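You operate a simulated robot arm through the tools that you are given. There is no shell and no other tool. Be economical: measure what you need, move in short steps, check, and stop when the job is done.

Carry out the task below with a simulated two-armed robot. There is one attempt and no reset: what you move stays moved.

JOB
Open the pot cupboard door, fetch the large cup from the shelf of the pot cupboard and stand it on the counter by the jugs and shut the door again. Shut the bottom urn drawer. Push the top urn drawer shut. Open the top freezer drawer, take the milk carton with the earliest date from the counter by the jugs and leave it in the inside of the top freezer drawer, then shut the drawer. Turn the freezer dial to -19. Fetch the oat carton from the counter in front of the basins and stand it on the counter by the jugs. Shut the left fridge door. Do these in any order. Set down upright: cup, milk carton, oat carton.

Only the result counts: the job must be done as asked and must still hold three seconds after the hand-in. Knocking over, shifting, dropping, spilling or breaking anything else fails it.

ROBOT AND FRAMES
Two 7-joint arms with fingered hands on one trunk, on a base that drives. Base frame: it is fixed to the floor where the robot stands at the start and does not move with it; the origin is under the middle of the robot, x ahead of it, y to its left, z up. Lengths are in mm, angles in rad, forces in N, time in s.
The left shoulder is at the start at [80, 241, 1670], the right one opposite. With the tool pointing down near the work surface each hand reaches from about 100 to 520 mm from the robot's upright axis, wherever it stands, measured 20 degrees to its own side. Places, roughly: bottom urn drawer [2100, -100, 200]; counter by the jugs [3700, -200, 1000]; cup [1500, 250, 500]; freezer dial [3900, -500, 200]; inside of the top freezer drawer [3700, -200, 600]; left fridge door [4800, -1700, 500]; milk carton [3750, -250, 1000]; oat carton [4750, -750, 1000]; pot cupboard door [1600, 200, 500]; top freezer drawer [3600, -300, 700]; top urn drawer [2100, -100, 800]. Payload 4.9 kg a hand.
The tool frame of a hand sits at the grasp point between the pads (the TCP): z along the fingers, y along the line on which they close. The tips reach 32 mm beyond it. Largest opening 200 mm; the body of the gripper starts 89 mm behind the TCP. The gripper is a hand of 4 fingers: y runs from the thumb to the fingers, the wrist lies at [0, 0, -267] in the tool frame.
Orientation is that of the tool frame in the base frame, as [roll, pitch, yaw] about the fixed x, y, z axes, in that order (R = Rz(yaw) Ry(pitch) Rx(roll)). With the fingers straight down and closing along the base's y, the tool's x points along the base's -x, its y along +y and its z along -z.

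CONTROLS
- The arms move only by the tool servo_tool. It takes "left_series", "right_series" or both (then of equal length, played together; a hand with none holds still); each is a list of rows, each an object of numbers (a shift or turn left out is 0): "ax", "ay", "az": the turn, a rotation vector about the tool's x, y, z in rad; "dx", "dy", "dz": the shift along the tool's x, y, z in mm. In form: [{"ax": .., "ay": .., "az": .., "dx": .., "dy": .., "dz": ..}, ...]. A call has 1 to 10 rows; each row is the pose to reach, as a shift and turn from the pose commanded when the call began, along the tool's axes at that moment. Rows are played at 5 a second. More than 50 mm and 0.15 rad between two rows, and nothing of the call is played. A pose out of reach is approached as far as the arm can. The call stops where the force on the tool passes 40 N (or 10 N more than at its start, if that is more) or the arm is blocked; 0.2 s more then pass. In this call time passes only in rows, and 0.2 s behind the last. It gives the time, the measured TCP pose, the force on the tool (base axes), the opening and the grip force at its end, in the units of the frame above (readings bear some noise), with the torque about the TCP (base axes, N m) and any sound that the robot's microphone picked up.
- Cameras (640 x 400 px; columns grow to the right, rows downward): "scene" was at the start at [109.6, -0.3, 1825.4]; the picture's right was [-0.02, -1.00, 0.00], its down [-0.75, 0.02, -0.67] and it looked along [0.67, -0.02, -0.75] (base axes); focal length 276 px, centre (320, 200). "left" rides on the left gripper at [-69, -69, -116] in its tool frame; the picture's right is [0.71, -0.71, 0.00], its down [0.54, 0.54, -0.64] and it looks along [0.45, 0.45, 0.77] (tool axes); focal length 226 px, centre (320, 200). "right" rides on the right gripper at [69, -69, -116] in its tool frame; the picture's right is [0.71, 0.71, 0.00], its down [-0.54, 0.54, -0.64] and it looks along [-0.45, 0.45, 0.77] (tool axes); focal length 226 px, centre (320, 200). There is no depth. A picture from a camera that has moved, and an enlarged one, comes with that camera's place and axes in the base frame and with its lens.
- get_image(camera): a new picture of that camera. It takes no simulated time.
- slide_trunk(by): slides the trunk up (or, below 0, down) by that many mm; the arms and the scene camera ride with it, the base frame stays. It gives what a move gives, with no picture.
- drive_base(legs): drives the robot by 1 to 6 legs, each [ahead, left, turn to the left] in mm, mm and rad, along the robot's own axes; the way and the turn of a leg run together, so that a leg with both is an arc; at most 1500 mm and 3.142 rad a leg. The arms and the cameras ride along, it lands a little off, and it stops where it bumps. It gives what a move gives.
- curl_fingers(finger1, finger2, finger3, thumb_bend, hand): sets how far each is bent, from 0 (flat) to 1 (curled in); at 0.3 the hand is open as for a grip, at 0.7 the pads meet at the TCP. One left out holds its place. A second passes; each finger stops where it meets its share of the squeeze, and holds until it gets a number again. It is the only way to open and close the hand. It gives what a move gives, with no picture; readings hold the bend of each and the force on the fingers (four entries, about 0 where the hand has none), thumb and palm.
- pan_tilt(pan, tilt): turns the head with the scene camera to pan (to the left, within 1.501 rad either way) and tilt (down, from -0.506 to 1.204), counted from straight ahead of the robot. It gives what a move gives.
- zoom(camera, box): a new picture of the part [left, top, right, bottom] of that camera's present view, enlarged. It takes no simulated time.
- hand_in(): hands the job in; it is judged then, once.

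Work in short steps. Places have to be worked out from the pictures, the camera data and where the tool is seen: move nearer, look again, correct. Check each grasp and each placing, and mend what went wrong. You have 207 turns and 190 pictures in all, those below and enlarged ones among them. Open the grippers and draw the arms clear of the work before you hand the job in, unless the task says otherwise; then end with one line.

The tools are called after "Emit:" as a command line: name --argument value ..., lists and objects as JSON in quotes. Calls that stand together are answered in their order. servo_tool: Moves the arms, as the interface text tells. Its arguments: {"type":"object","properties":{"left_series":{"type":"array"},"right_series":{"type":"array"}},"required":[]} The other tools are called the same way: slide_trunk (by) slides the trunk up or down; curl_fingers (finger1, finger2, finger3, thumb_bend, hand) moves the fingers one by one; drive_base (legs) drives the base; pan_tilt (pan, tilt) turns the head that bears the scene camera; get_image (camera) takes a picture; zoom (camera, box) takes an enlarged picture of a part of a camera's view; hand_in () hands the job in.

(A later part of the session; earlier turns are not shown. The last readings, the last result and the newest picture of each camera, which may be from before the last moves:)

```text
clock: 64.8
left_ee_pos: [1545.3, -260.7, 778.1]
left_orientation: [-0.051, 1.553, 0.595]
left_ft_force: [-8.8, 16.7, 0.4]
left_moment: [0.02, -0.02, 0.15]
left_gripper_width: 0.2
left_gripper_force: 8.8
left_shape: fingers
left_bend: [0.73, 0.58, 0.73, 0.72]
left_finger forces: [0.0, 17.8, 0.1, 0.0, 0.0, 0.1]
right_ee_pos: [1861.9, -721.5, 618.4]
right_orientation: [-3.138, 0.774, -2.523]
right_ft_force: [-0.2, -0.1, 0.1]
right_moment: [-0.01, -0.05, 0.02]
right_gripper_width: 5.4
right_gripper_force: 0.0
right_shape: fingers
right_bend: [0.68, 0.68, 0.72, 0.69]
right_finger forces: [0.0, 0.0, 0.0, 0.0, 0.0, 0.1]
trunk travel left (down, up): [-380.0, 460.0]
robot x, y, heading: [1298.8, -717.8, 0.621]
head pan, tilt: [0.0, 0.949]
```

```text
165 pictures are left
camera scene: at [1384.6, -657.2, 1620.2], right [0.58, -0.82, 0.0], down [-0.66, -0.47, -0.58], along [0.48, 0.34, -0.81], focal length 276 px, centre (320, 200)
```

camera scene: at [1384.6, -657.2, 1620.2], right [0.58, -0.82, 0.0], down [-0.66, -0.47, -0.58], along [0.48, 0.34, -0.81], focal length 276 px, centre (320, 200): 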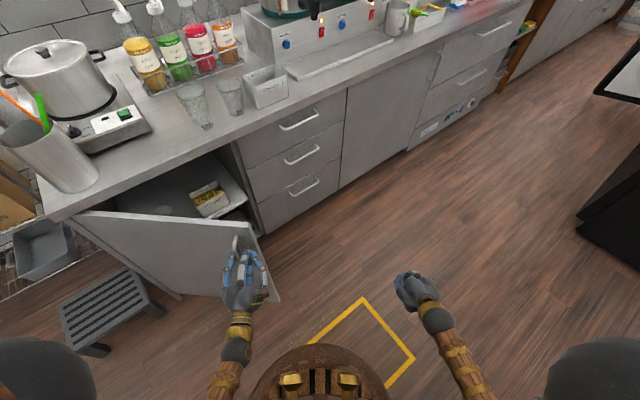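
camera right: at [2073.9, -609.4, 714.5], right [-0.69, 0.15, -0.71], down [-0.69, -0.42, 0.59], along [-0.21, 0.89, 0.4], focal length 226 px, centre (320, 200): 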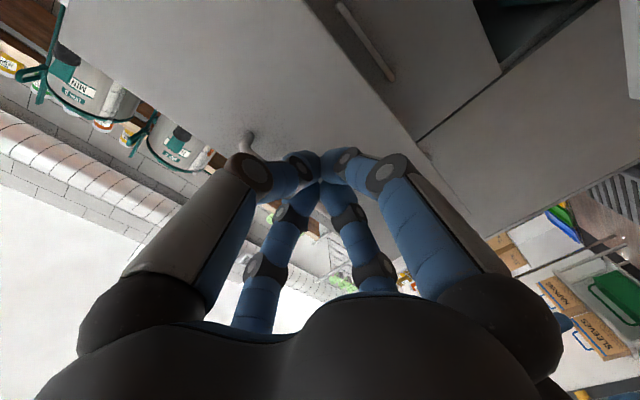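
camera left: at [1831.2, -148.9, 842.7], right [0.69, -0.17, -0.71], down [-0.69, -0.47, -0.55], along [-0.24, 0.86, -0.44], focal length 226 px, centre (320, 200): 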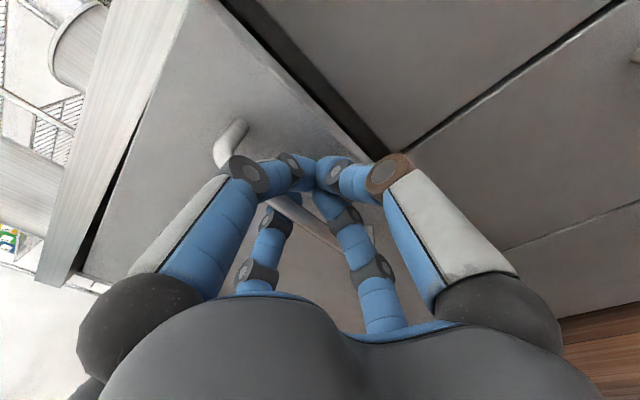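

Door is ~45° open. Continue five more arc legs.

Emit:
drive_base --legs '[[-84, 62, -0.11], [-84, 62, -0.11], [-84, 62, -0.11], [-84, 62, -0.11], [-84, 62, -0.11]]'

Emit:
get_image --camera "scene"

```text
clock: 68.5
left_ee_pos: [1316.0, -303.1, 777.3]
left_orientation: [-0.146, 1.551, 0.066]
left_ft_force: [0.0, 12.3, 1.2]
left_moment: [0.0, -0.02, 0.11]
left_gripper_width: 0.0
left_gripper_force: 5.0
left_shape: fingers
left_bend: [0.73, 0.63, 0.73, 0.72]
left_finger forces: [0.1, 10.4, 0.0, 0.0, 0.1, 0.0]
right_ee_pos: [1402.9, -859.1, 617.9]
right_orientation: [-3.133, 0.769, -2.965]
right_ft_force: [0.0, 0.2, 0.6]
right_moment: [0.02, -0.01, -0.02]
right_gripper_width: 5.2
right_gripper_force: 0.0
right_shape: fingers
right_bend: [0.68, 0.68, 0.72, 0.69]
right_finger forces: [0.0, 0.0, 0.0, 0.0, 0.0, 0.1]
trunk travel left (down, up): [-380.0, 460.0]
robot x, y, heading: [900.0, -623.0, 0.179]
head pan, tilt: [0.0, 0.949]
stopped in leg 5: the robot was blocked; the commanded pose is now the measured one
```

```text
164 pictures are left
camera scene: at [1000.0, -592.6, 1620.2], right [0.17, -0.98, 0.0], down [-0.8, -0.14, -0.58], along [0.57, 0.1, -0.81], focal length 276 px, centre (320, 200)
```

scene: 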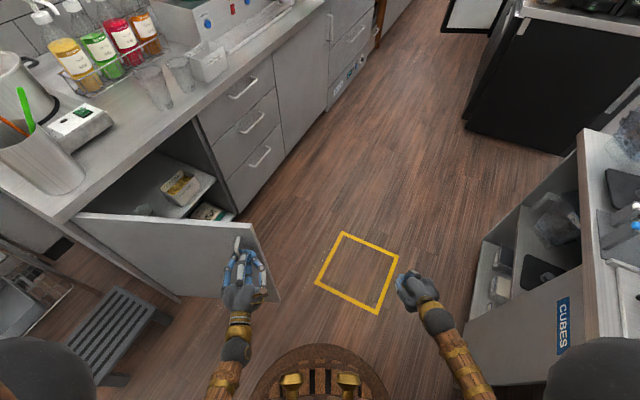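

The door is ~70° open. I release, draw the hand back and sideways so it can pass round the door's edge.

Emit:
curl_fingers --hand "left" --finger1 0.3 --finger2 0.3 --finger3 0.3 --thumb_bend 0.3

Emit:
servo_tool --left_series '[{"dz": -40}, {"dz": -80}, {"dz": -120}, {"dz": -120, "dy": -45}, {"dz": -120, "dy": -90}, {"dz": -120, "dy": -135}, {"dz": -120, "dy": -170}]'

Emit:
get_image --camera "scene"

```text
clock: 69.5
left_ee_pos: [1316.3, -304.8, 775.3]
left_orientation: [-0.208, 1.554, -0.001]
left_ft_force: [-0.2, -0.1, -0.4]
left_moment: [0.0, 0.0, 0.01]
left_gripper_width: 140.0
left_gripper_force: 0.1
left_shape: fingers
left_bend: [0.3, 0.3, 0.3, 0.3]
left_finger forces: [0.0, 0.0, 0.1, 0.0, 0.0, 0.1]
right_ee_pos: [1403.5, -859.1, 618.6]
right_orientation: [-3.134, 0.771, -2.962]
right_ft_force: [-1.0, 0.5, 0.7]
right_moment: [0.02, -0.02, 0.03]
right_gripper_width: 5.2
right_gripper_force: 0.1
right_shape: fingers
right_bend: [0.68, 0.68, 0.72, 0.69]
right_finger forces: [0.0, 0.0, 0.0, 0.0, 0.1, 0.0]
trunk travel left (down, up): [-380.0, 460.0]
robot x, y, heading: [897.9, -621.6, 0.174]
head pan, tilt: [0.0, 0.949]
```

```text
clock: 71.3
left_ee_pos: [1226.5, -400.5, 761.5]
left_orientation: [1.302, 1.479, 1.598]
left_ft_force: [1.2, 0.0, -0.7]
left_moment: [-0.01, -0.01, 0.09]
left_gripper_width: 140.1
left_gripper_force: 0.1
left_shape: fingers
left_bend: [0.3, 0.3, 0.3, 0.3]
left_finger forces: [0.1, 0.0, 0.0, 0.0, 0.1, 0.0]
right_ee_pos: [1403.5, -855.6, 620.3]
right_orientation: [-3.117, 0.769, -2.951]
right_ft_force: [-0.4, -1.4, 0.5]
right_moment: [0.1, 0.02, 0.04]
right_gripper_width: 5.2
right_gripper_force: 0.1
right_shape: fingers
right_bend: [0.68, 0.68, 0.72, 0.69]
right_finger forces: [0.1, 0.1, 0.0, 0.0, 0.0, 0.0]
trunk travel left (down, up): [-380.0, 460.0]
robot x, y, heading: [899.7, -620.3, 0.176]
head pan, tilt: [0.0, 0.949]
stopped in row 7 (left hand): the arm was blocked; the commanded pose is now the measured one
```

```text
163 pictures are left
camera scene: at [997.6, -577.7, 1619.5], right [0.17, -0.98, 0.02], down [-0.8, -0.15, -0.58], along [0.57, 0.09, -0.81], focal length 276 px, centre (320, 200)
```

scene: 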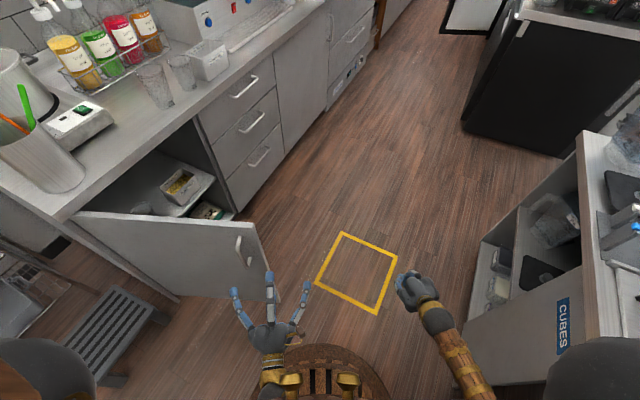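

The hand is clear of the door. I drive round to stand in front of the cupboard opening, facing it.

Emit:
drive_base --legs '[[0, -80, 0], [770, -225, 0], [0, 0, 1.107]]'

Emit:
get_image --camera "scene"

```text
clock: 73.2
left_ee_pos: [1275.6, -460.6, 758.7]
left_orientation: [1.364, 1.399, 1.64]
left_ft_force: [0.5, 0.3, 0.4]
left_moment: [0.03, -0.03, -0.07]
left_gripper_width: 140.0
left_gripper_force: 0.0
left_shape: fingers
left_bend: [0.3, 0.3, 0.3, 0.3]
left_finger forces: [0.0, 0.0, 0.0, 0.0, 0.0, 0.0]
right_ee_pos: [1433.4, -957.4, 616.0]
right_orientation: [3.117, 0.779, -3.045]
right_ft_force: [-0.1, -0.4, -1.1]
right_moment: [0.01, -0.02, 0.02]
right_gripper_width: 5.0
right_gripper_force: 0.2
right_shape: fingers
right_bend: [0.69, 0.68, 0.72, 0.69]
right_finger forces: [0.0, 0.1, 0.0, 0.0, 0.0, 0.1]
trunk travel left (down, up): [-380.0, 460.0]
robot x, y, heading: [933.2, -680.2, 0.117]
head pan, tilt: [0.0, 0.949]
stopped in leg 2: the robot was blocked; the commanded pose is now the measured one
```

```text
162 pictures are left
camera scene: at [1034.4, -606.5, 1621.4], right [0.12, -0.99, 0.04], down [-0.81, -0.12, -0.58], along [0.58, 0.03, -0.81], focal length 276 px, centre (320, 200)
```

scene: 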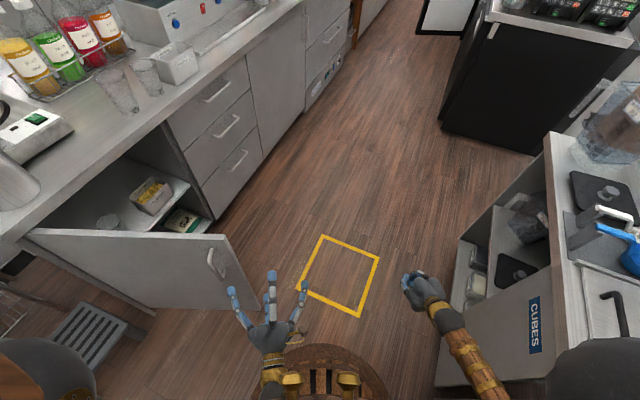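

Something on my right side (likely the elbow) touches the right counter. I ease left 40 mm and raise the trunk so both arms pass above door and counter height.

Emit:
drive_base --legs '[[0, 45, 0]]'

Emit:
slide_trunk --by 340

Emit:
pan_tilt --pan -0.9 --tilt 1.15

Emit:
get_image --camera "scene"

```text
clock: 73.9
left_ee_pos: [1272.2, -439.4, 761.3]
left_orientation: [1.372, 1.333, 1.664]
left_ft_force: [-0.5, 1.7, 0.1]
left_moment: [0.04, -0.02, -0.04]
left_gripper_width: 140.3
left_gripper_force: 0.1
left_shape: fingers
left_bend: [0.3, 0.3, 0.3, 0.3]
left_finger forces: [0.0, 0.0, 0.0, 0.0, 0.0, 0.0]
right_ee_pos: [1431.6, -957.2, 603.2]
right_orientation: [3.071, 0.781, -3.084]
right_ft_force: [-1.2, 0.0, 0.0]
right_moment: [0.02, -0.01, 0.01]
right_gripper_width: 5.3
right_gripper_force: 0.0
right_shape: fingers
right_bend: [0.69, 0.68, 0.72, 0.69]
right_finger forces: [0.0, 0.0, 0.0, 0.1, 0.0, 0.0]
trunk travel left (down, up): [-380.0, 460.0]
robot x, y, heading: [930.0, -667.3, 0.113]
head pan, tilt: [0.0, 0.949]
stopped in leg 1: the robot was blocked; the commanded pose is now the measured one
```

```text
clock: 77.2
left_ee_pos: [1278.1, -456.9, 1101.0]
left_orientation: [1.379, 1.336, 1.668]
left_ft_force: [0.1, 0.7, 0.8]
left_moment: [0.0, 0.01, 0.03]
left_gripper_width: 140.3
left_gripper_force: 0.1
left_shape: fingers
left_bend: [0.3, 0.3, 0.3, 0.3]
left_finger forces: [0.0, 0.0, 0.1, 0.0, 0.0, 0.0]
right_ee_pos: [1435.9, -966.4, 938.4]
right_orientation: [3.062, 0.778, -3.086]
right_ft_force: [-0.2, 0.4, 0.2]
right_moment: [-0.02, 0.01, 0.0]
right_gripper_width: 5.3
right_gripper_force: 0.1
right_shape: fingers
right_bend: [0.69, 0.68, 0.72, 0.69]
right_finger forces: [0.0, 0.0, 0.0, 0.1, 0.1, 0.1]
trunk travel left (down, up): [-720.0, 120.0]
robot x, y, heading: [933.6, -675.6, 0.121]
head pan, tilt: [0.0, 0.949]
```

```text
clock: 78.4
left_ee_pos: [1278.1, -457.4, 1101.2]
left_orientation: [1.385, 1.337, 1.674]
left_ft_force: [0.4, 0.4, 0.5]
left_moment: [-0.02, -0.01, 0.02]
left_gripper_width: 140.0
left_gripper_force: 0.0
left_shape: fingers
left_bend: [0.3, 0.3, 0.3, 0.3]
left_finger forces: [0.1, 0.1, 0.0, 0.0, 0.0, 0.0]
right_ee_pos: [1436.1, -965.2, 939.7]
right_orientation: [3.062, 0.778, -3.087]
right_ft_force: [0.2, 0.0, 0.3]
right_moment: [0.0, 0.02, 0.01]
right_gripper_width: 5.1
right_gripper_force: 0.0
right_shape: fingers
right_bend: [0.69, 0.68, 0.72, 0.69]
right_finger forces: [0.0, 0.0, 0.0, 0.0, 0.0, 0.0]
trunk travel left (down, up): [-720.0, 120.0]
robot x, y, heading: [931.8, -674.2, 0.119]
head pan, tilt: [-0.901, 1.15]
```

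```text
161 pictures are left
camera scene: at [1012.0, -686.8, 1947.4], right [-0.7, -0.71, 0.01], down [-0.65, 0.64, -0.42], along [0.29, -0.3, -0.91], focal length 276 px, centre (320, 200)
```

scene: 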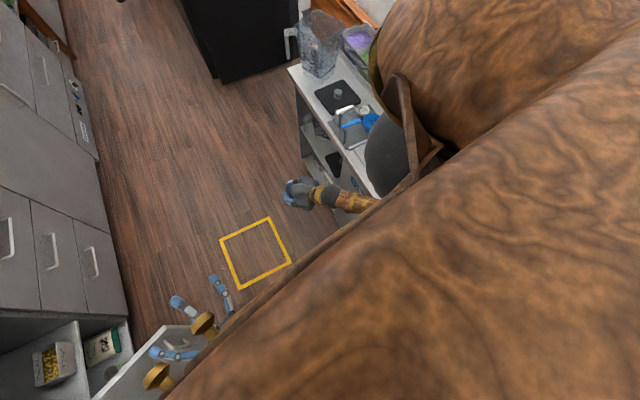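

Now both hands are above counter height. I try ahead slightly leftish, parallel to the counters.

Emit:
drive_base --legs '[[250, -70, 0]]'

Emit:
pan_tilt --pan 0.9 --tilt 1.1

Emit:
get_image --camera "scene"

```text
clock: 80.3
left_ee_pos: [1534.4, -498.6, 1100.8]
left_orientation: [1.388, 1.336, 1.673]
left_ft_force: [1.1, 0.8, 0.5]
left_moment: [0.01, -0.03, 0.01]
left_gripper_width: 140.1
left_gripper_force: 0.1
left_shape: fingers
left_bend: [0.3, 0.3, 0.3, 0.3]
left_finger forces: [0.1, 0.0, 0.0, 0.0, 0.1, 0.1]
right_ee_pos: [1691.7, -1005.1, 937.7]
right_orientation: [3.063, 0.776, -3.087]
right_ft_force: [0.5, -0.4, 0.4]
right_moment: [-0.02, 0.04, -0.03]
right_gripper_width: 5.4
right_gripper_force: 0.1
right_shape: fingers
right_bend: [0.69, 0.68, 0.72, 0.69]
right_finger forces: [0.0, 0.0, 0.1, 0.0, 0.0, 0.0]
trunk travel left (down, up): [-720.0, 120.0]
robot x, y, heading: [1188.1, -720.1, 0.117]
head pan, tilt: [-0.901, 1.15]
```

```text
clock: 82.1
left_ee_pos: [1534.0, -495.8, 1100.5]
left_orientation: [1.385, 1.335, 1.674]
left_ft_force: [0.5, 0.0, 0.1]
left_moment: [-0.01, -0.04, -0.02]
left_gripper_width: 139.8
left_gripper_force: 0.0
left_shape: fingers
left_bend: [0.3, 0.3, 0.3, 0.3]
left_finger forces: [0.1, 0.0, 0.0, 0.0, 0.0, 0.0]
right_ee_pos: [1691.2, -1006.2, 937.8]
right_orientation: [3.059, 0.778, -3.087]
right_ft_force: [0.8, -0.3, -0.3]
right_moment: [0.01, -0.01, 0.01]
right_gripper_width: 5.2
right_gripper_force: 0.1
right_shape: fingers
right_bend: [0.69, 0.68, 0.72, 0.69]
right_finger forces: [0.1, 0.0, 0.1, 0.0, 0.0, 0.1]
trunk travel left (down, up): [-720.0, 120.0]
robot x, y, heading: [1183.6, -713.3, 0.117]
head pan, tilt: [0.901, 1.1]
```

```text
160 pictures are left
camera scene: at [1257.9, -632.0, 1948.9], right [0.85, -0.53, 0.01], down [-0.47, -0.76, -0.44], along [0.24, 0.37, -0.9], focal length 276 px, centre (320, 200)
```

scene: 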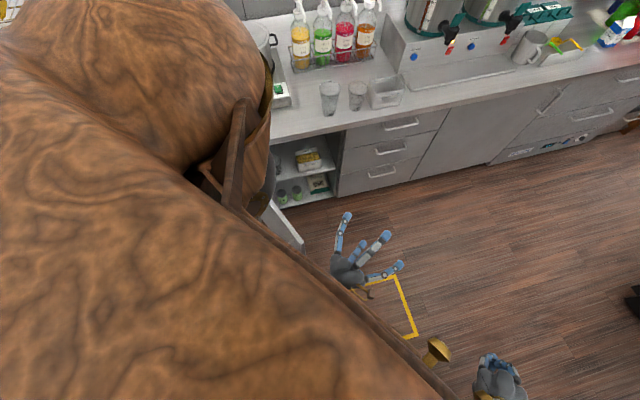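

Free now. I go on to a spot in front of the cupboard opening and turn to face it.

Emit:
drive_base --legs '[[511, -138, 0], [0, 0, 1.166]]'

Emit:
pan_tilt --pan 0 --tilt 0.949

Emit:
get_image --camera "scene"

```text
clock: 88.0
left_ee_pos: [1645.1, -386.6, 1100.7]
left_orientation: [1.385, 1.332, 2.839]
left_ft_force: [0.2, -0.4, -0.1]
left_moment: [-0.01, 0.02, -0.02]
left_gripper_width: 140.1
left_gripper_force: 0.1
left_shape: fingers
left_bend: [0.3, 0.3, 0.3, 0.3]
left_finger forces: [0.1, 0.0, 0.0, 0.1, 0.1, 0.1]
right_ee_pos: [2176.1, -443.7, 937.9]
right_orientation: [3.059, 0.777, -1.923]
right_ft_force: [-0.2, -0.4, -0.4]
right_moment: [0.02, 0.02, 0.03]
right_gripper_width: 5.1
right_gripper_force: 0.0
right_shape: fingers
right_bend: [0.69, 0.68, 0.72, 0.69]
right_finger forces: [0.0, 0.1, 0.1, 0.0, 0.0, 0.0]
trunk travel left (down, up): [-720.0, 120.0]
robot x, y, heading: [1714.7, -789.7, 1.28]
head pan, tilt: [0.901, 1.1]
```

```text
clock: 89.2
left_ee_pos: [1643.0, -386.4, 1101.8]
left_orientation: [1.38, 1.328, 2.838]
left_ft_force: [-0.7, -0.7, -0.2]
left_moment: [-0.04, 0.03, -0.03]
left_gripper_width: 140.2
left_gripper_force: 0.0
left_shape: fingers
left_bend: [0.3, 0.3, 0.3, 0.3]
left_finger forces: [0.0, 0.0, 0.1, 0.0, 0.0, 0.1]
right_ee_pos: [2176.4, -445.0, 937.4]
right_orientation: [3.057, 0.778, -1.925]
right_ft_force: [0.6, 0.5, 0.2]
right_moment: [-0.02, 0.01, 0.02]
right_gripper_width: 5.1
right_gripper_force: 0.0
right_shape: fingers
right_bend: [0.69, 0.68, 0.72, 0.69]
right_finger forces: [0.1, 0.0, 0.0, 0.0, 0.1, 0.0]
trunk travel left (down, up): [-720.0, 120.0]
robot x, y, heading: [1712.6, -787.2, 1.279]
head pan, tilt: [0.0, 0.949]
```

```text
159 pictures are left
camera scene: at [1721.4, -676.8, 1959.8], right [0.96, -0.28, 0.01], down [-0.23, -0.78, -0.58], along [0.17, 0.55, -0.82], focal length 276 px, centre (320, 200)
```

scene: 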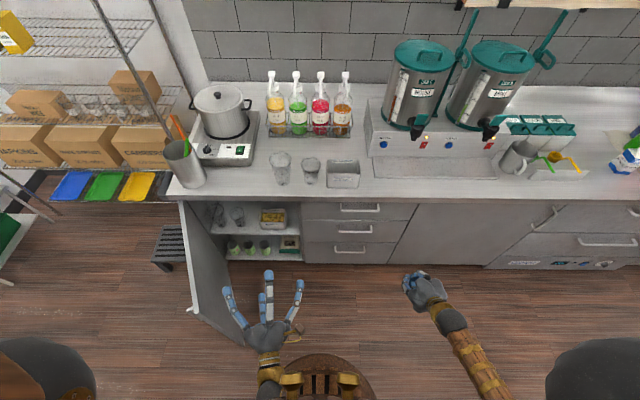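

The opening is visible with cups on shelves. I zoom in on it.

Emit:
zoom --camera "scene" --box '[170, 180, 330, 280]'

```text
4.00 times, centred on (250, 230) of scene
camera zoom: at [1721.4, -676.8, 1959.8], right [0.96, -0.28, 0.01], down [-0.23, -0.78, -0.58], along [0.17, 0.55, -0.82], focal length 1104 px, centre (600, 80)
```

zoom: 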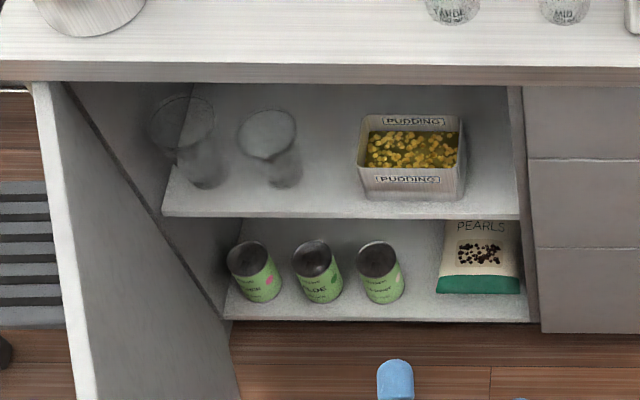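

Two glass cups on the upper shelf; I'll identify the large one from closer. First I lower the trunk, make a left fist and sweep the door past 90° by driving left.

Emit:
curl_fingers --hand "left" --finger1 0.7 --finger2 0.7 --finger3 0.7 --thumb_bend 0.7

Emit:
slide_trunk --by -300

Emit:
servo_tool --left_series '[{"dz": 40}, {"dz": 80}, {"dz": 110}]'

Emit:
drive_base --legs '[[0, 300, 0]]'

Emit:
get_image --camera "scene"

```text
clock: 90.2
left_ee_pos: [1642.7, -386.0, 1099.7]
left_orientation: [1.38, 1.328, 2.84]
left_ft_force: [-0.1, 0.1, -0.5]
left_moment: [-0.02, -0.01, -0.02]
left_gripper_width: 2.2
left_gripper_force: 0.1
left_shape: fingers
left_bend: [0.69, 0.69, 0.69, 0.69]
left_finger forces: [0.1, 0.0, 0.1, 0.0, 0.0, 0.0]
right_ee_pos: [2177.0, -445.0, 937.5]
right_orientation: [3.057, 0.779, -1.925]
right_ft_force: [-0.3, 0.1, -0.3]
right_moment: [-0.02, -0.01, 0.01]
right_gripper_width: 5.0
right_gripper_force: 0.1
right_shape: fingers
right_bend: [0.69, 0.68, 0.72, 0.69]
right_finger forces: [0.1, 0.1, 0.1, 0.0, 0.1, 0.1]
trunk travel left (down, up): [-720.0, 120.0]
robot x, y, heading: [1714.5, -792.4, 1.28]
head pan, tilt: [0.0, 0.949]
```

```text
clock: 93.2
left_ee_pos: [1643.1, -383.4, 802.1]
left_orientation: [1.374, 1.326, 2.836]
left_ft_force: [-0.6, -0.8, 0.1]
left_moment: [-0.03, -0.01, -0.02]
left_gripper_width: 1.9
left_gripper_force: 0.1
left_shape: fingers
left_bend: [0.69, 0.69, 0.69, 0.69]
left_finger forces: [0.1, 0.1, 0.0, 0.0, 0.0, 0.0]
right_ee_pos: [2179.0, -445.8, 637.5]
right_orientation: [3.061, 0.777, -1.923]
right_ft_force: [-0.7, -0.1, 0.0]
right_moment: [0.01, -0.01, 0.0]
right_gripper_width: 5.1
right_gripper_force: 0.1
right_shape: fingers
right_bend: [0.69, 0.68, 0.72, 0.69]
right_finger forces: [0.0, 0.0, 0.0, 0.1, 0.0, 0.1]
trunk travel left (down, up): [-420.0, 420.0]
robot x, y, heading: [1708.1, -789.4, 1.28]
head pan, tilt: [0.0, 0.949]
```

```text
clock: 94.0
left_ee_pos: [1671.1, -283.7, 809.1]
left_orientation: [1.373, 1.321, 2.831]
left_ft_force: [0.0, 0.9, 0.2]
left_moment: [-0.01, 0.02, 0.0]
left_gripper_width: 2.2
left_gripper_force: 0.1
left_shape: fingers
left_bend: [0.69, 0.69, 0.69, 0.69]
left_finger forces: [0.1, 0.0, 0.1, 0.1, 0.0, 0.1]
right_ee_pos: [2185.7, -450.2, 634.5]
right_orientation: [3.04, 0.78, -1.937]
right_ft_force: [-0.3, 0.2, 0.1]
right_moment: [0.0, -0.01, 0.01]
right_gripper_width: 5.4
right_gripper_force: 0.1
right_shape: fingers
right_bend: [0.69, 0.68, 0.72, 0.69]
right_finger forces: [0.0, 0.0, 0.0, 0.0, 0.0, 0.0]
trunk travel left (down, up): [-420.0, 420.0]
robot x, y, heading: [1708.0, -790.2, 1.279]
head pan, tilt: [0.0, 0.949]
```

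```text
clock: 96.0
left_ee_pos: [1384.0, -198.0, 809.6]
left_orientation: [1.372, 1.32, 2.825]
left_ft_force: [0.1, -0.2, -0.5]
left_moment: [-0.02, 0.0, -0.04]
left_gripper_width: 2.2
left_gripper_force: 0.1
left_shape: fingers
left_bend: [0.69, 0.69, 0.69, 0.69]
left_finger forces: [0.0, 0.0, 0.0, 0.0, 0.0, 0.0]
right_ee_pos: [1899.0, -364.1, 635.3]
right_orientation: [3.042, 0.781, -1.937]
right_ft_force: [0.0, -0.2, 0.7]
right_moment: [0.03, -0.02, 0.01]
right_gripper_width: 5.1
right_gripper_force: 0.0
right_shape: fingers
right_bend: [0.69, 0.68, 0.72, 0.69]
right_finger forces: [0.0, 0.0, 0.0, 0.0, 0.0, 0.0]
trunk travel left (down, up): [-420.0, 420.0]
robot x, y, heading: [1422.8, -702.3, 1.28]
head pan, tilt: [0.0, 0.949]
```

```text
157 pictures are left
camera scene: at [1454.3, -603.3, 1660.2], right [0.96, -0.29, 0.0], down [-0.23, -0.78, -0.58], along [0.17, 0.56, -0.81], focal length 276 px, centre (320, 200)
```

scene: 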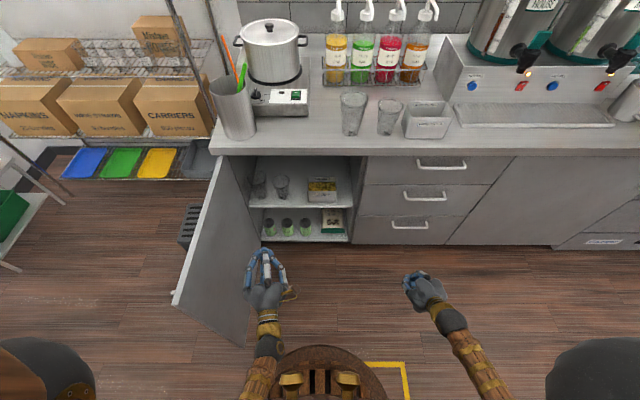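

Hand is inside the door. I drive further left to push it open.

Emit:
drive_base --legs '[[0, 200, 0]]'

Emit:
get_image --camera "scene"

```text
clock: 97.5
left_ee_pos: [1243.2, -157.6, 807.6]
left_orientation: [1.393, 1.322, 2.824]
left_ft_force: [6.4, 0.8, 0.7]
left_moment: [-0.01, 0.07, 0.16]
left_gripper_width: 2.9
left_gripper_force: 3.0
left_shape: fingers
left_bend: [0.68, 0.7, 0.69, 0.7]
left_finger forces: [0.0, 6.0, 0.0, 0.1, 0.1, 0.1]
right_ee_pos: [1745.7, -318.5, 635.3]
right_orientation: [3.044, 0.781, -1.937]
right_ft_force: [1.0, 0.0, 0.1]
right_moment: [0.02, 0.0, 0.0]
right_gripper_width: 5.0
right_gripper_force: 0.1
right_shape: fingers
right_bend: [0.69, 0.68, 0.72, 0.69]
right_finger forces: [0.0, 0.0, 0.2, 0.0, 0.0, 0.0]
trunk travel left (down, up): [-420.0, 420.0]
robot x, y, heading: [1273.3, -658.4, 1.276]
head pan, tilt: [0.0, 0.949]
stopped in leg 1: the force on the tool passed its limit at 77 N (the readings are from after the stop); the commanded pose is now the measured one
```

```text
156 pictures are left
camera scene: at [1299.9, -557.4, 1660.2], right [0.96, -0.29, 0.0], down [-0.23, -0.78, -0.58], along [0.17, 0.56, -0.81], focal length 276 px, centre (320, 200)
```

scene: 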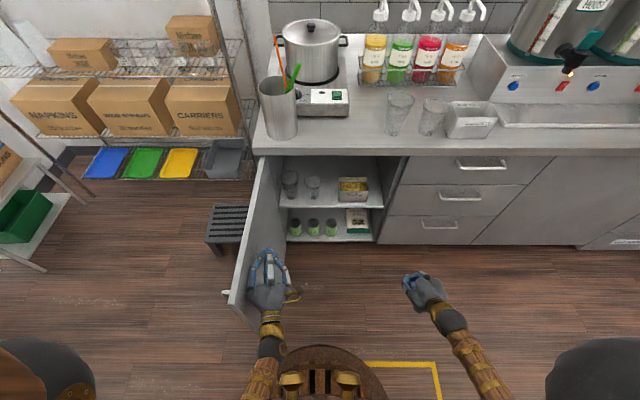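

The door is at about 90°. Now I zoom into the shelf to identify the large cup.

Emit:
zoom --camera "scene" --box '[270, 160, 390, 235]'

Emit:
zoom --camera "scene" --box '[370, 75, 530, 175]'

```text
5.33 times, centred on (330, 198) of scene
camera zoom: at [1299.9, -557.4, 1660.2], right [0.96, -0.29, 0.0], down [-0.23, -0.78, -0.58], along [0.17, 0.56, -0.81], focal length 1472 px, centre (267, 213)
```

zoom: 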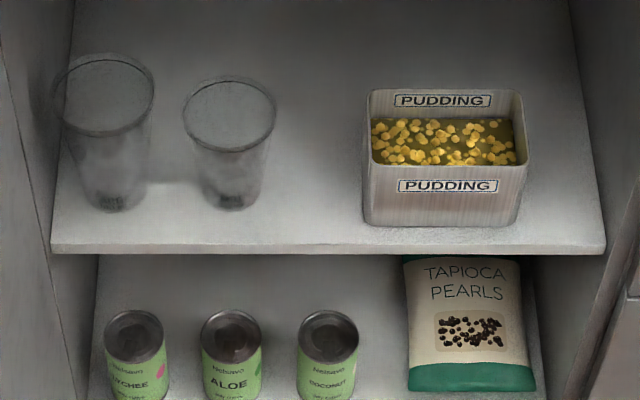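

```text
4.00 times, centred on (450, 125) of scene
camera zoom: at [1299.9, -557.4, 1660.2], right [0.96, -0.29, 0.0], down [-0.23, -0.78, -0.58], along [0.17, 0.56, -0.81], focal length 1104 px, centre (-200, 500)
```

zoom: 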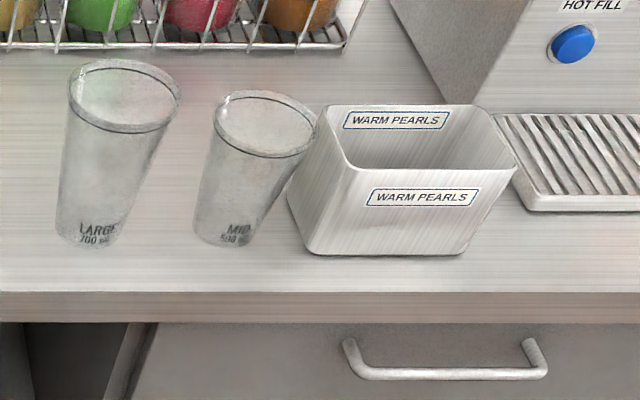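

Labels show the large cup is the taller one, so in the cupboard it's the left glass (s≈85 from hinge, near the left wall). I move right away from the door, level the left hand, lower it to z≈600, and pre-shape the fingers.

Emit:
drive_base --legs '[[0, -120, 0]]'

Emit:
slide_trunk --by -215

Emit:
servo_tool --left_series '[{"az": -0.12, "ay": 0.02}, {"az": -0.245, "ay": 0.044}]'

Emit:
curl_fingers --hand "left" --finger1 0.45 --finger2 0.45 --finger3 0.45 --thumb_bend 0.4

Emit:
get_image --camera "scene"

Emit:
get_image --camera "left"

```text
clock: 98.7
left_ee_pos: [1355.3, -192.8, 808.0]
left_orientation: [1.391, 1.322, 2.824]
left_ft_force: [-0.1, -0.9, 0.0]
left_moment: [0.01, 0.02, 0.02]
left_gripper_width: 2.4
left_gripper_force: 0.1
left_shape: fingers
left_bend: [0.69, 0.7, 0.69, 0.7]
left_finger forces: [0.1, 0.1, 0.0, 0.0, 0.1, 0.0]
right_ee_pos: [1858.3, -353.3, 634.1]
right_orientation: [3.042, 0.781, -1.937]
right_ft_force: [-0.2, -0.3, 0.1]
right_moment: [0.01, 0.02, -0.02]
right_gripper_width: 5.2
right_gripper_force: 0.0
right_shape: fingers
right_bend: [0.69, 0.68, 0.72, 0.69]
right_finger forces: [0.0, 0.0, 0.0, 0.0, 0.0, 0.0]
trunk travel left (down, up): [-420.0, 420.0]
robot x, y, heading: [1380.4, -691.6, 1.282]
head pan, tilt: [0.0, 0.949]
```

```text
clock: 101.0
left_ee_pos: [1355.3, -192.2, 593.6]
left_orientation: [1.39, 1.32, 2.825]
left_ft_force: [0.3, -0.3, 0.2]
left_moment: [0.01, 0.02, -0.03]
left_gripper_width: 2.5
left_gripper_force: 0.1
left_shape: fingers
left_bend: [0.69, 0.7, 0.69, 0.7]
left_finger forces: [0.0, 0.0, 0.0, 0.0, 0.0, 0.0]
right_ee_pos: [1859.4, -353.7, 419.7]
right_orientation: [3.043, 0.78, -1.938]
right_ft_force: [0.5, 0.0, -0.8]
right_moment: [-0.01, -0.03, 0.0]
right_gripper_width: 5.2
right_gripper_force: 0.0
right_shape: fingers
right_bend: [0.69, 0.68, 0.72, 0.69]
right_finger forces: [0.1, 0.1, 0.0, 0.1, 0.1, 0.1]
trunk travel left (down, up): [-205.0, 635.0]
robot x, y, heading: [1382.8, -690.8, 1.277]
head pan, tilt: [0.0, 0.949]
```

```text
clock: 101.6
left_ee_pos: [1353.8, -190.5, 593.4]
left_orientation: [-0.829, 1.568, 0.606]
left_ft_force: [-0.7, -0.1, 0.1]
left_moment: [-0.02, -0.02, -0.01]
left_gripper_width: 2.6
left_gripper_force: 0.0
left_shape: fingers
left_bend: [0.69, 0.7, 0.69, 0.7]
left_finger forces: [0.0, 0.0, 0.1, 0.1, 0.0, 0.0]
right_ee_pos: [1858.9, -352.1, 419.4]
right_orientation: [3.042, 0.779, -1.938]
right_ft_force: [-0.5, -0.9, -0.1]
right_moment: [-0.02, 0.01, 0.0]
right_gripper_width: 5.0
right_gripper_force: 0.0
right_shape: fingers
right_bend: [0.69, 0.68, 0.72, 0.69]
right_finger forces: [0.1, 0.1, 0.0, 0.1, 0.0, 0.0]
trunk travel left (down, up): [-205.0, 635.0]
robot x, y, heading: [1383.0, -688.4, 1.279]
head pan, tilt: [0.0, 0.949]
```

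```text
clock: 102.6
left_ee_pos: [1354.0, -190.8, 594.3]
left_orientation: [-2.509, 1.57, -1.073]
left_ft_force: [0.7, 0.5, -0.9]
left_moment: [0.0, -0.01, 0.03]
left_gripper_width: 96.2
left_gripper_force: 0.2
left_shape: fingers
left_bend: [0.45, 0.45, 0.45, 0.4]
left_finger forces: [0.0, 0.1, 0.0, 0.0, 0.0, 0.1]
right_ee_pos: [1859.0, -352.9, 421.5]
right_orientation: [3.042, 0.779, -1.936]
right_ft_force: [0.0, 0.2, -0.2]
right_moment: [0.0, 0.01, 0.02]
right_gripper_width: 5.1
right_gripper_force: 0.1
right_shape: fingers
right_bend: [0.69, 0.68, 0.72, 0.69]
right_finger forces: [0.0, 0.1, 0.0, 0.0, 0.0, 0.0]
trunk travel left (down, up): [-205.0, 635.0]
robot x, y, heading: [1382.3, -692.1, 1.276]
head pan, tilt: [0.0, 0.949]
```

```text
153 pictures are left
camera scene: at [1414.6, -591.4, 1445.2], right [0.96, -0.29, 0.0], down [-0.23, -0.78, -0.58], along [0.17, 0.56, -0.81], focal length 276 px, centre (320, 200)
```

scene: 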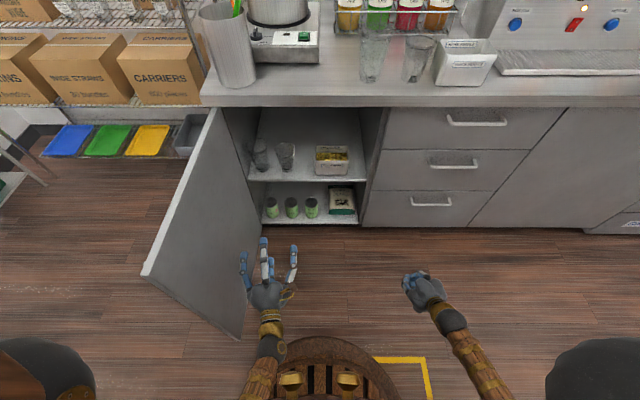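

```text
152 pictures are left
camera left: at [1406.0, -315.9, 660.7], right [0.7, -0.1, -0.71], down [-0.62, -0.56, -0.54], along [-0.35, 0.82, -0.45], focal length 226 px, centre (320, 200)
```

left: 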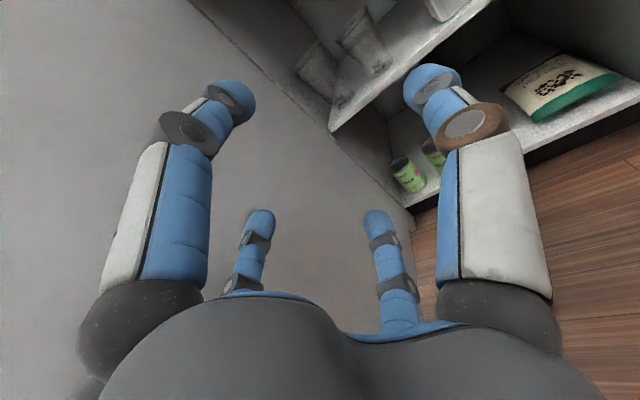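

I zoom on the cups from this lower viewpoint to triangulate.

Emit:
zoom --camera "scene" --box '[230, 120, 350, 195]'

```text
5.33 times, centred on (290, 158) of scene
camera zoom: at [1414.6, -591.4, 1445.2], right [0.96, -0.29, 0.0], down [-0.23, -0.78, -0.58], along [0.17, 0.56, -0.81], focal length 1472 px, centre (480, 427)
```

zoom: 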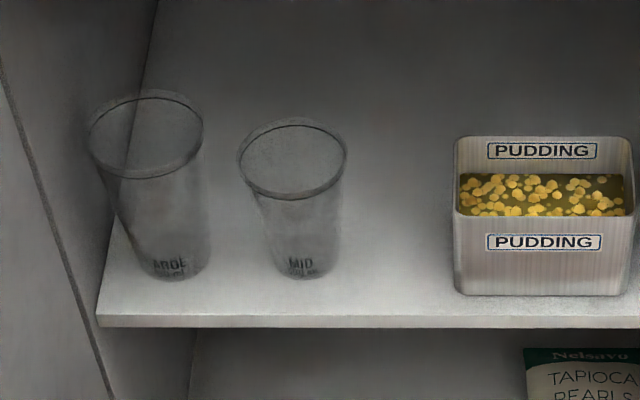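

The label reads LARGE on the left glass: axis at lateral −256, fwd 956, base z≈505, rim ≈650. I straighten the hand's yaw, then line up (left ~81, ahead 330).

Emit:
servo_tool --left_series '[{"ax": 0.085}, {"ax": 0.167}]'

Emit:
drive_base --legs '[[0, 81, 0], [330, 0, 0]]'

Emit:
get_image --camera "left"

Emit:
get_image --camera "scene"

```text
clock: 103.2
left_ee_pos: [1354.0, -190.5, 593.1]
left_orientation: [2.653, 1.57, -2.363]
left_ft_force: [-0.6, -1.0, -0.4]
left_moment: [-0.01, 0.01, -0.06]
left_gripper_width: 96.3
left_gripper_force: 0.0
left_shape: fingers
left_bend: [0.45, 0.45, 0.45, 0.4]
left_finger forces: [0.1, 0.0, 0.0, 0.0, 0.0, 0.0]
right_ee_pos: [1859.1, -353.1, 420.3]
right_orientation: [3.042, 0.78, -1.937]
right_ft_force: [0.4, 0.4, 0.5]
right_moment: [-0.01, -0.01, -0.01]
right_gripper_width: 5.2
right_gripper_force: 0.0
right_shape: fingers
right_bend: [0.69, 0.68, 0.72, 0.69]
right_finger forces: [0.0, 0.0, 0.0, 0.0, 0.0, 0.1]
trunk travel left (down, up): [-205.0, 635.0]
robot x, y, heading: [1384.6, -689.9, 1.282]
head pan, tilt: [0.0, 0.949]
```

```text
clock: 105.7
left_ee_pos: [1333.7, 34.8, 592.1]
left_orientation: [-2.811, 1.566, -1.477]
left_ft_force: [16.2, -2.2, 1.8]
left_moment: [-0.06, 0.15, 0.42]
left_gripper_width: 96.5
left_gripper_force: 8.3
left_shape: fingers
left_bend: [0.45, 0.54, 0.45, 0.4]
left_finger forces: [0.1, 15.7, 0.0, 0.1, 0.1, 0.0]
right_ee_pos: [1841.4, -84.4, 420.5]
right_orientation: [3.042, 0.778, -1.857]
right_ft_force: [0.3, 0.6, -0.5]
right_moment: [-0.03, 0.01, -0.02]
right_gripper_width: 5.3
right_gripper_force: 0.1
right_shape: fingers
right_bend: [0.69, 0.68, 0.72, 0.69]
right_finger forces: [0.1, 0.0, 0.0, 0.1, 0.0, 0.0]
trunk travel left (down, up): [-205.0, 635.0]
robot x, y, heading: [1396.9, -459.1, 1.36]
head pan, tilt: [0.0, 0.949]
stopped in leg 2: the robot was blocked; the commanded pose is now the measured one
```

```text
150 pictures are left
camera left: at [1372.8, -94.5, 660.2], right [0.69, -0.17, -0.71], down [-0.68, -0.5, -0.54], along [-0.26, 0.85, -0.46], focal length 226 px, centre (320, 200)
```

left: 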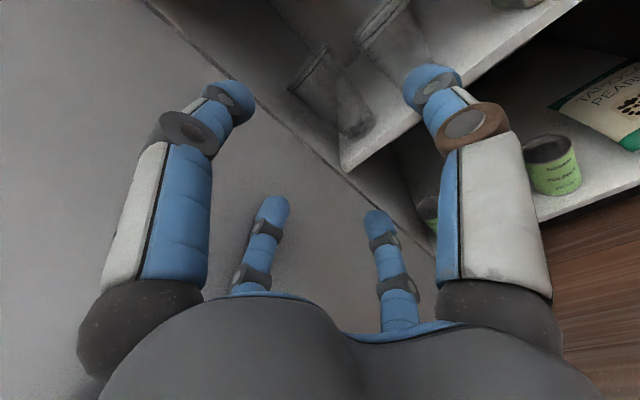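

```text
149 pictures are left
camera scene: at [1418.8, -355.9, 1445.2], right [0.98, -0.21, 0.0], down [-0.17, -0.8, -0.58], along [0.12, 0.57, -0.81], focal length 276 px, centre (320, 200)
```

scene: 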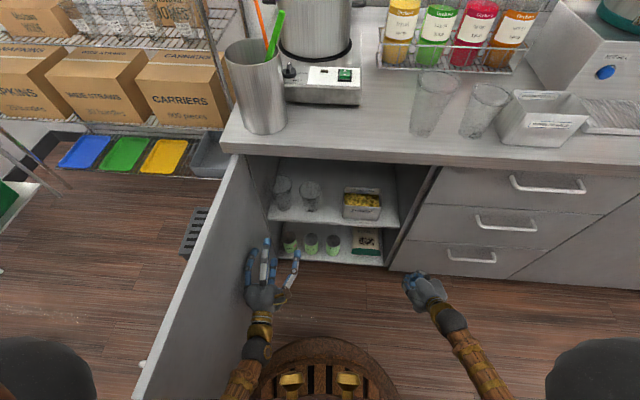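

The finger touched the open door (which lies flush with the cup-side wall). I back off, correct heading, narrow the fingers slightly and recheck.

Emit:
drive_base --legs '[[-58, 0, 0], [0, 32, -0.077]]'

Emit:
curl_fingers --hand "left" --finger1 0.49 --finger2 0.49 --finger3 0.49 --thumb_bend 0.38

Emit:
servo_tool --left_series '[{"dz": 40}, {"dz": 80}, {"dz": 120}]'

Emit:
get_image --camera "left"

Emit:
get_image --camera "scene"

```text
clock: 107.3
left_ee_pos: [1329.1, -14.4, 593.6]
left_orientation: [-2.821, 1.569, -1.563]
left_ft_force: [1.6, -1.1, 0.1]
left_moment: [-0.01, -0.03, 0.05]
left_gripper_width: 96.5
left_gripper_force: 0.8
left_shape: fingers
left_bend: [0.45, 0.46, 0.45, 0.4]
left_finger forces: [0.0, 1.7, 0.0, 0.0, 0.0, 0.0]
right_ee_pos: [1829.7, -170.4, 419.6]
right_orientation: [3.041, 0.78, -1.935]
right_ft_force: [0.2, -0.4, -1.3]
right_moment: [0.0, -0.03, 0.02]
right_gripper_width: 5.3
right_gripper_force: 0.0
right_shape: fingers
right_bend: [0.69, 0.68, 0.72, 0.69]
right_finger forces: [0.1, 0.0, 0.2, 0.0, 0.0, 0.0]
trunk travel left (down, up): [-205.0, 635.0]
robot x, y, heading: [1357.6, -510.9, 1.284]
head pan, tilt: [0.0, 0.949]
stopped in leg 2: the robot was blocked; the commanded pose is now the measured one
```

```text
clock: 108.3
left_ee_pos: [1330.5, -13.0, 591.2]
left_orientation: [-2.844, 1.568, -1.585]
left_ft_force: [-0.1, 0.7, 0.1]
left_moment: [-0.01, -0.02, -0.05]
left_gripper_width: 94.7
left_gripper_force: 0.1
left_shape: fingers
left_bend: [0.49, 0.49, 0.49, 0.38]
left_finger forces: [0.0, 0.1, 0.1, 0.0, 0.0, 0.0]
right_ee_pos: [1828.6, -168.8, 419.1]
right_orientation: [3.04, 0.782, -1.935]
right_ft_force: [0.4, -0.3, 0.8]
right_moment: [-0.03, 0.04, -0.03]
right_gripper_width: 5.2
right_gripper_force: 0.0
right_shape: fingers
right_bend: [0.69, 0.68, 0.72, 0.69]
right_finger forces: [0.1, 0.1, 0.0, 0.0, 0.1, 0.0]
trunk travel left (down, up): [-205.0, 635.0]
robot x, y, heading: [1356.0, -511.6, 1.283]
head pan, tilt: [0.0, 0.949]
```

```text
clock: 109.1
left_ee_pos: [1369.1, 102.7, 590.0]
left_orientation: [-2.979, 1.566, -1.721]
left_ft_force: [-0.6, -0.1, -0.8]
left_moment: [-0.02, -0.01, 0.01]
left_gripper_width: 94.7
left_gripper_force: 0.1
left_shape: fingers
left_bend: [0.49, 0.49, 0.49, 0.38]
left_finger forces: [0.0, 0.0, 0.1, 0.0, 0.1, 0.0]
right_ee_pos: [1828.1, -169.8, 419.4]
right_orientation: [3.041, 0.778, -1.934]
right_ft_force: [-0.2, 0.6, -0.1]
right_moment: [-0.01, 0.01, -0.01]
right_gripper_width: 5.2
right_gripper_force: 0.0
right_shape: fingers
right_bend: [0.69, 0.68, 0.72, 0.69]
right_finger forces: [0.0, 0.0, 0.0, 0.0, 0.1, 0.0]
trunk travel left (down, up): [-205.0, 635.0]
robot x, y, heading: [1355.2, -509.4, 1.283]
head pan, tilt: [0.0, 0.949]
```

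```text
148 pictures are left
camera left: at [1398.2, -29.9, 657.7], right [0.67, -0.22, -0.71], down [-0.71, -0.45, -0.54], along [-0.2, 0.87, -0.46], focal length 226 px, centre (320, 200)
```

left: 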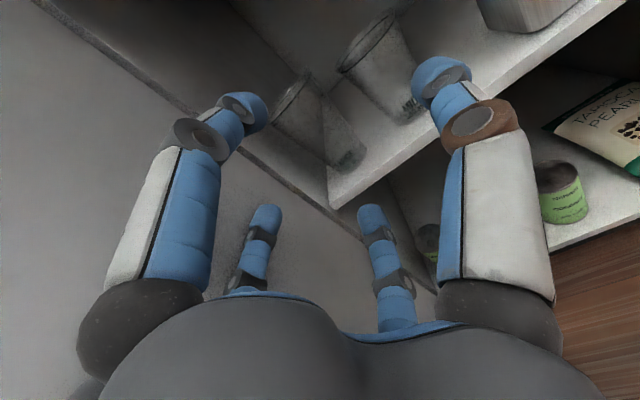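

```text
147 pictures are left
camera scene: at [1385.4, -409.2, 1445.1], right [0.96, -0.28, 0.0], down [-0.23, -0.78, -0.58], along [0.16, 0.56, -0.81], focal length 276 px, centre (320, 200)
```

scene: 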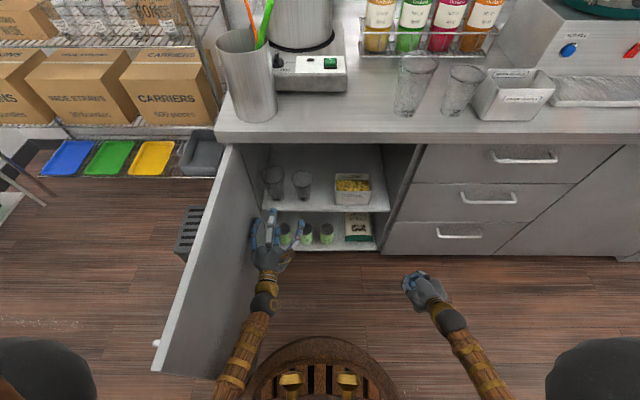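

The camera projection of the cup matches my estimate. I shift left ~10, down ~15 and go 90 mm deeper, then check.

Emit:
servo_tool --left_series '[{"dx": 15, "dy": 5, "dz": 20}, {"dx": 15, "dy": 9, "dz": 45}, {"dx": 15, "dy": 9, "dz": 70}, {"dx": 15, "dy": 9, "dz": 95}]'

Emit:
get_image --camera "left"

Emit:
zoom --camera "scene" --box '[220, 140, 340, 290]'

```text
clock: 110.1
left_ee_pos: [1393.7, 185.2, 577.7]
left_orientation: [1.939, 1.559, -3.088]
left_ft_force: [2.3, -1.5, -0.3]
left_moment: [0.03, -0.04, 0.1]
left_gripper_width: 94.6
left_gripper_force: 1.7
left_shape: fingers
left_bend: [0.49, 0.5, 0.49, 0.38]
left_finger forces: [0.0, 2.5, 0.0, 0.0, 0.0, 0.0]
right_ee_pos: [1833.2, -174.9, 418.4]
right_orientation: [3.026, 0.783, -1.945]
right_ft_force: [1.1, 0.1, 0.0]
right_moment: [-0.02, 0.05, -0.01]
right_gripper_width: 5.2
right_gripper_force: 0.0
right_shape: fingers
right_bend: [0.69, 0.68, 0.72, 0.69]
right_finger forces: [0.0, 0.0, 0.0, 0.1, 0.0, 0.0]
trunk travel left (down, up): [-205.0, 635.0]
robot x, y, heading: [1354.5, -511.3, 1.282]
head pan, tilt: [0.0, 0.949]
```

```text
146 pictures are left
camera left: at [1423.2, 53.2, 644.7], right [0.67, -0.22, -0.71], down [-0.72, -0.44, -0.53], along [-0.2, 0.87, -0.45], focal length 226 px, centre (320, 200)
```

left: 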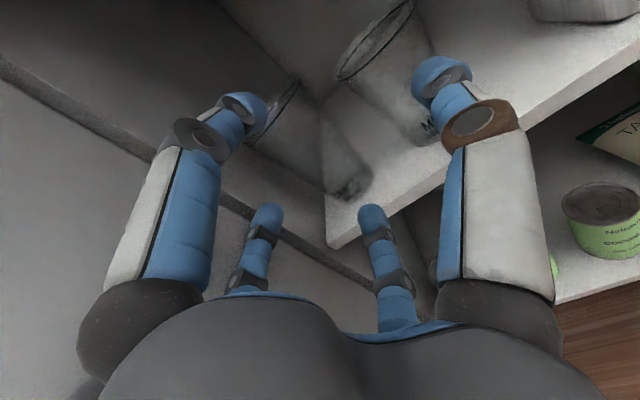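

```text
2.67 times, centred on (280, 215) of scene
camera zoom: at [1398.0, -422.6, 1445.7], right [0.96, -0.28, -0.01], down [-0.23, -0.78, -0.59], along [0.16, 0.56, -0.81], focal length 736 px, centre (427, 160)
```

zoom: 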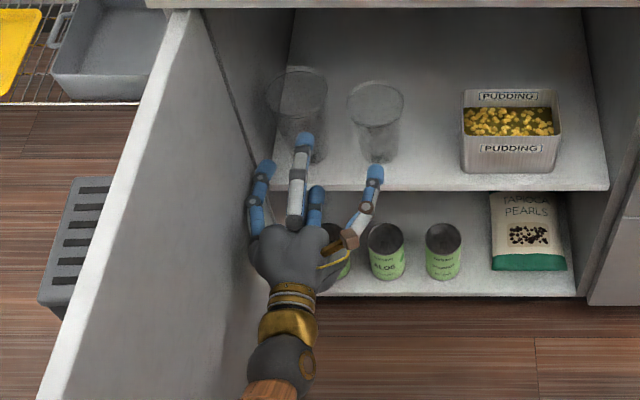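

Now I see the hand's four digits sit left/top/bottom/right, so a top finger would hit the cup. I back out a bit and roll the hand 45° so that two digits pass on each side of the cup.

Emit:
servo_tool --left_series '[{"dz": -40}, {"dz": -75, "dy": -8}, {"dz": -75, "dy": -8, "az": -0.14}, {"dz": -75, "dy": -8, "az": -0.28}, {"dz": -75, "dy": -8, "az": -0.42}, {"dz": -75, "dy": -8, "az": -0.56}, {"dz": -75, "dy": -8, "az": -0.7}, {"dz": -75, "dy": -8, "az": -0.785}]'

Emit:
curl_fingers --hand "left" --finger1 0.35 --finger2 0.35 --finger3 0.35 --thumb_bend 0.35

Emit:
get_image --camera "left"

Emit:
zoom --camera "scene" --box '[220, 140, 340, 290]'

```text
clock: 111.9
left_ee_pos: [1377.7, 112.6, 580.2]
left_orientation: [-1.573, 0.789, -0.319]
left_ft_force: [0.0, 0.5, -0.2]
left_moment: [-0.03, -0.01, -0.01]
left_gripper_width: 94.5
left_gripper_force: 0.1
left_shape: fingers
left_bend: [0.49, 0.49, 0.49, 0.38]
left_finger forces: [0.1, 0.1, 0.0, 0.1, 0.1, 0.0]
right_ee_pos: [1831.0, -172.5, 419.1]
right_orientation: [3.03, 0.781, -1.942]
right_ft_force: [0.1, 0.0, 0.2]
right_moment: [0.0, 0.0, -0.02]
right_gripper_width: 5.0
right_gripper_force: 0.0
right_shape: fingers
right_bend: [0.69, 0.68, 0.72, 0.69]
right_finger forces: [0.0, 0.0, 0.0, 0.1, 0.0, 0.1]
trunk travel left (down, up): [-205.0, 635.0]
robot x, y, heading: [1356.6, -513.3, 1.289]
head pan, tilt: [0.0, 0.949]
```

```text
clock: 112.9
left_ee_pos: [1379.4, 112.8, 580.6]
left_orientation: [-1.574, 0.791, -0.319]
left_ft_force: [-0.1, 1.0, -0.5]
left_moment: [-0.01, -0.01, 0.0]
left_gripper_width: 122.8
left_gripper_force: 0.0
left_shape: fingers
left_bend: [0.35, 0.35, 0.35, 0.35]
left_finger forces: [0.1, 0.0, 0.0, 0.0, 0.1, 0.0]
right_ee_pos: [1831.4, -172.7, 419.0]
right_orientation: [3.03, 0.784, -1.943]
right_ft_force: [0.6, -0.1, -0.2]
right_moment: [0.0, -0.04, 0.03]
right_gripper_width: 5.1
right_gripper_force: 0.0
right_shape: fingers
right_bend: [0.69, 0.68, 0.72, 0.69]
right_finger forces: [0.0, 0.0, 0.0, 0.0, 0.0, 0.1]
trunk travel left (down, up): [-205.0, 635.0]
robot x, y, heading: [1356.6, -507.7, 1.286]
head pan, tilt: [0.0, 0.949]
```

```text
144 pictures are left
camera left: at [1342.7, 2.7, 675.6], right [0.95, -0.31, -0.01], down [-0.21, -0.61, -0.77], along [0.24, 0.73, -0.64], focal length 226 px, centre (320, 200)
```

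left: 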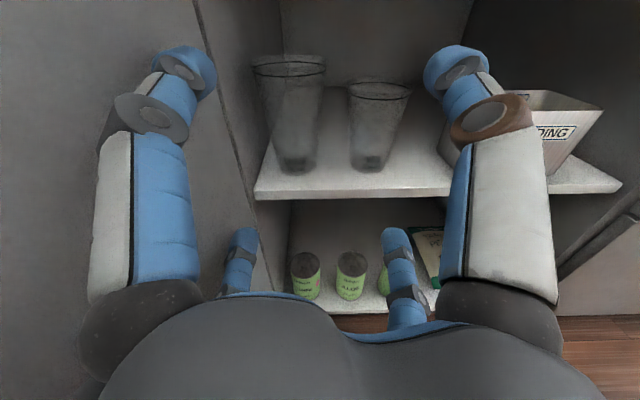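

```text
2.67 times, centred on (280, 215) of scene
camera zoom: at [1394.5, -419.4, 1445.5], right [0.96, -0.28, -0.01], down [-0.23, -0.78, -0.59], along [0.16, 0.56, -0.81], focal length 736 px, centre (427, 160)
```

zoom: 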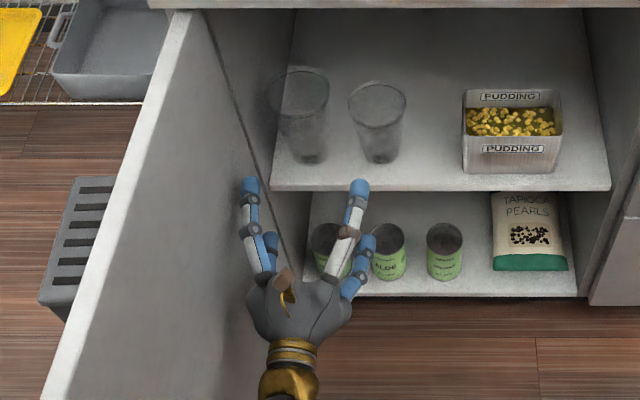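

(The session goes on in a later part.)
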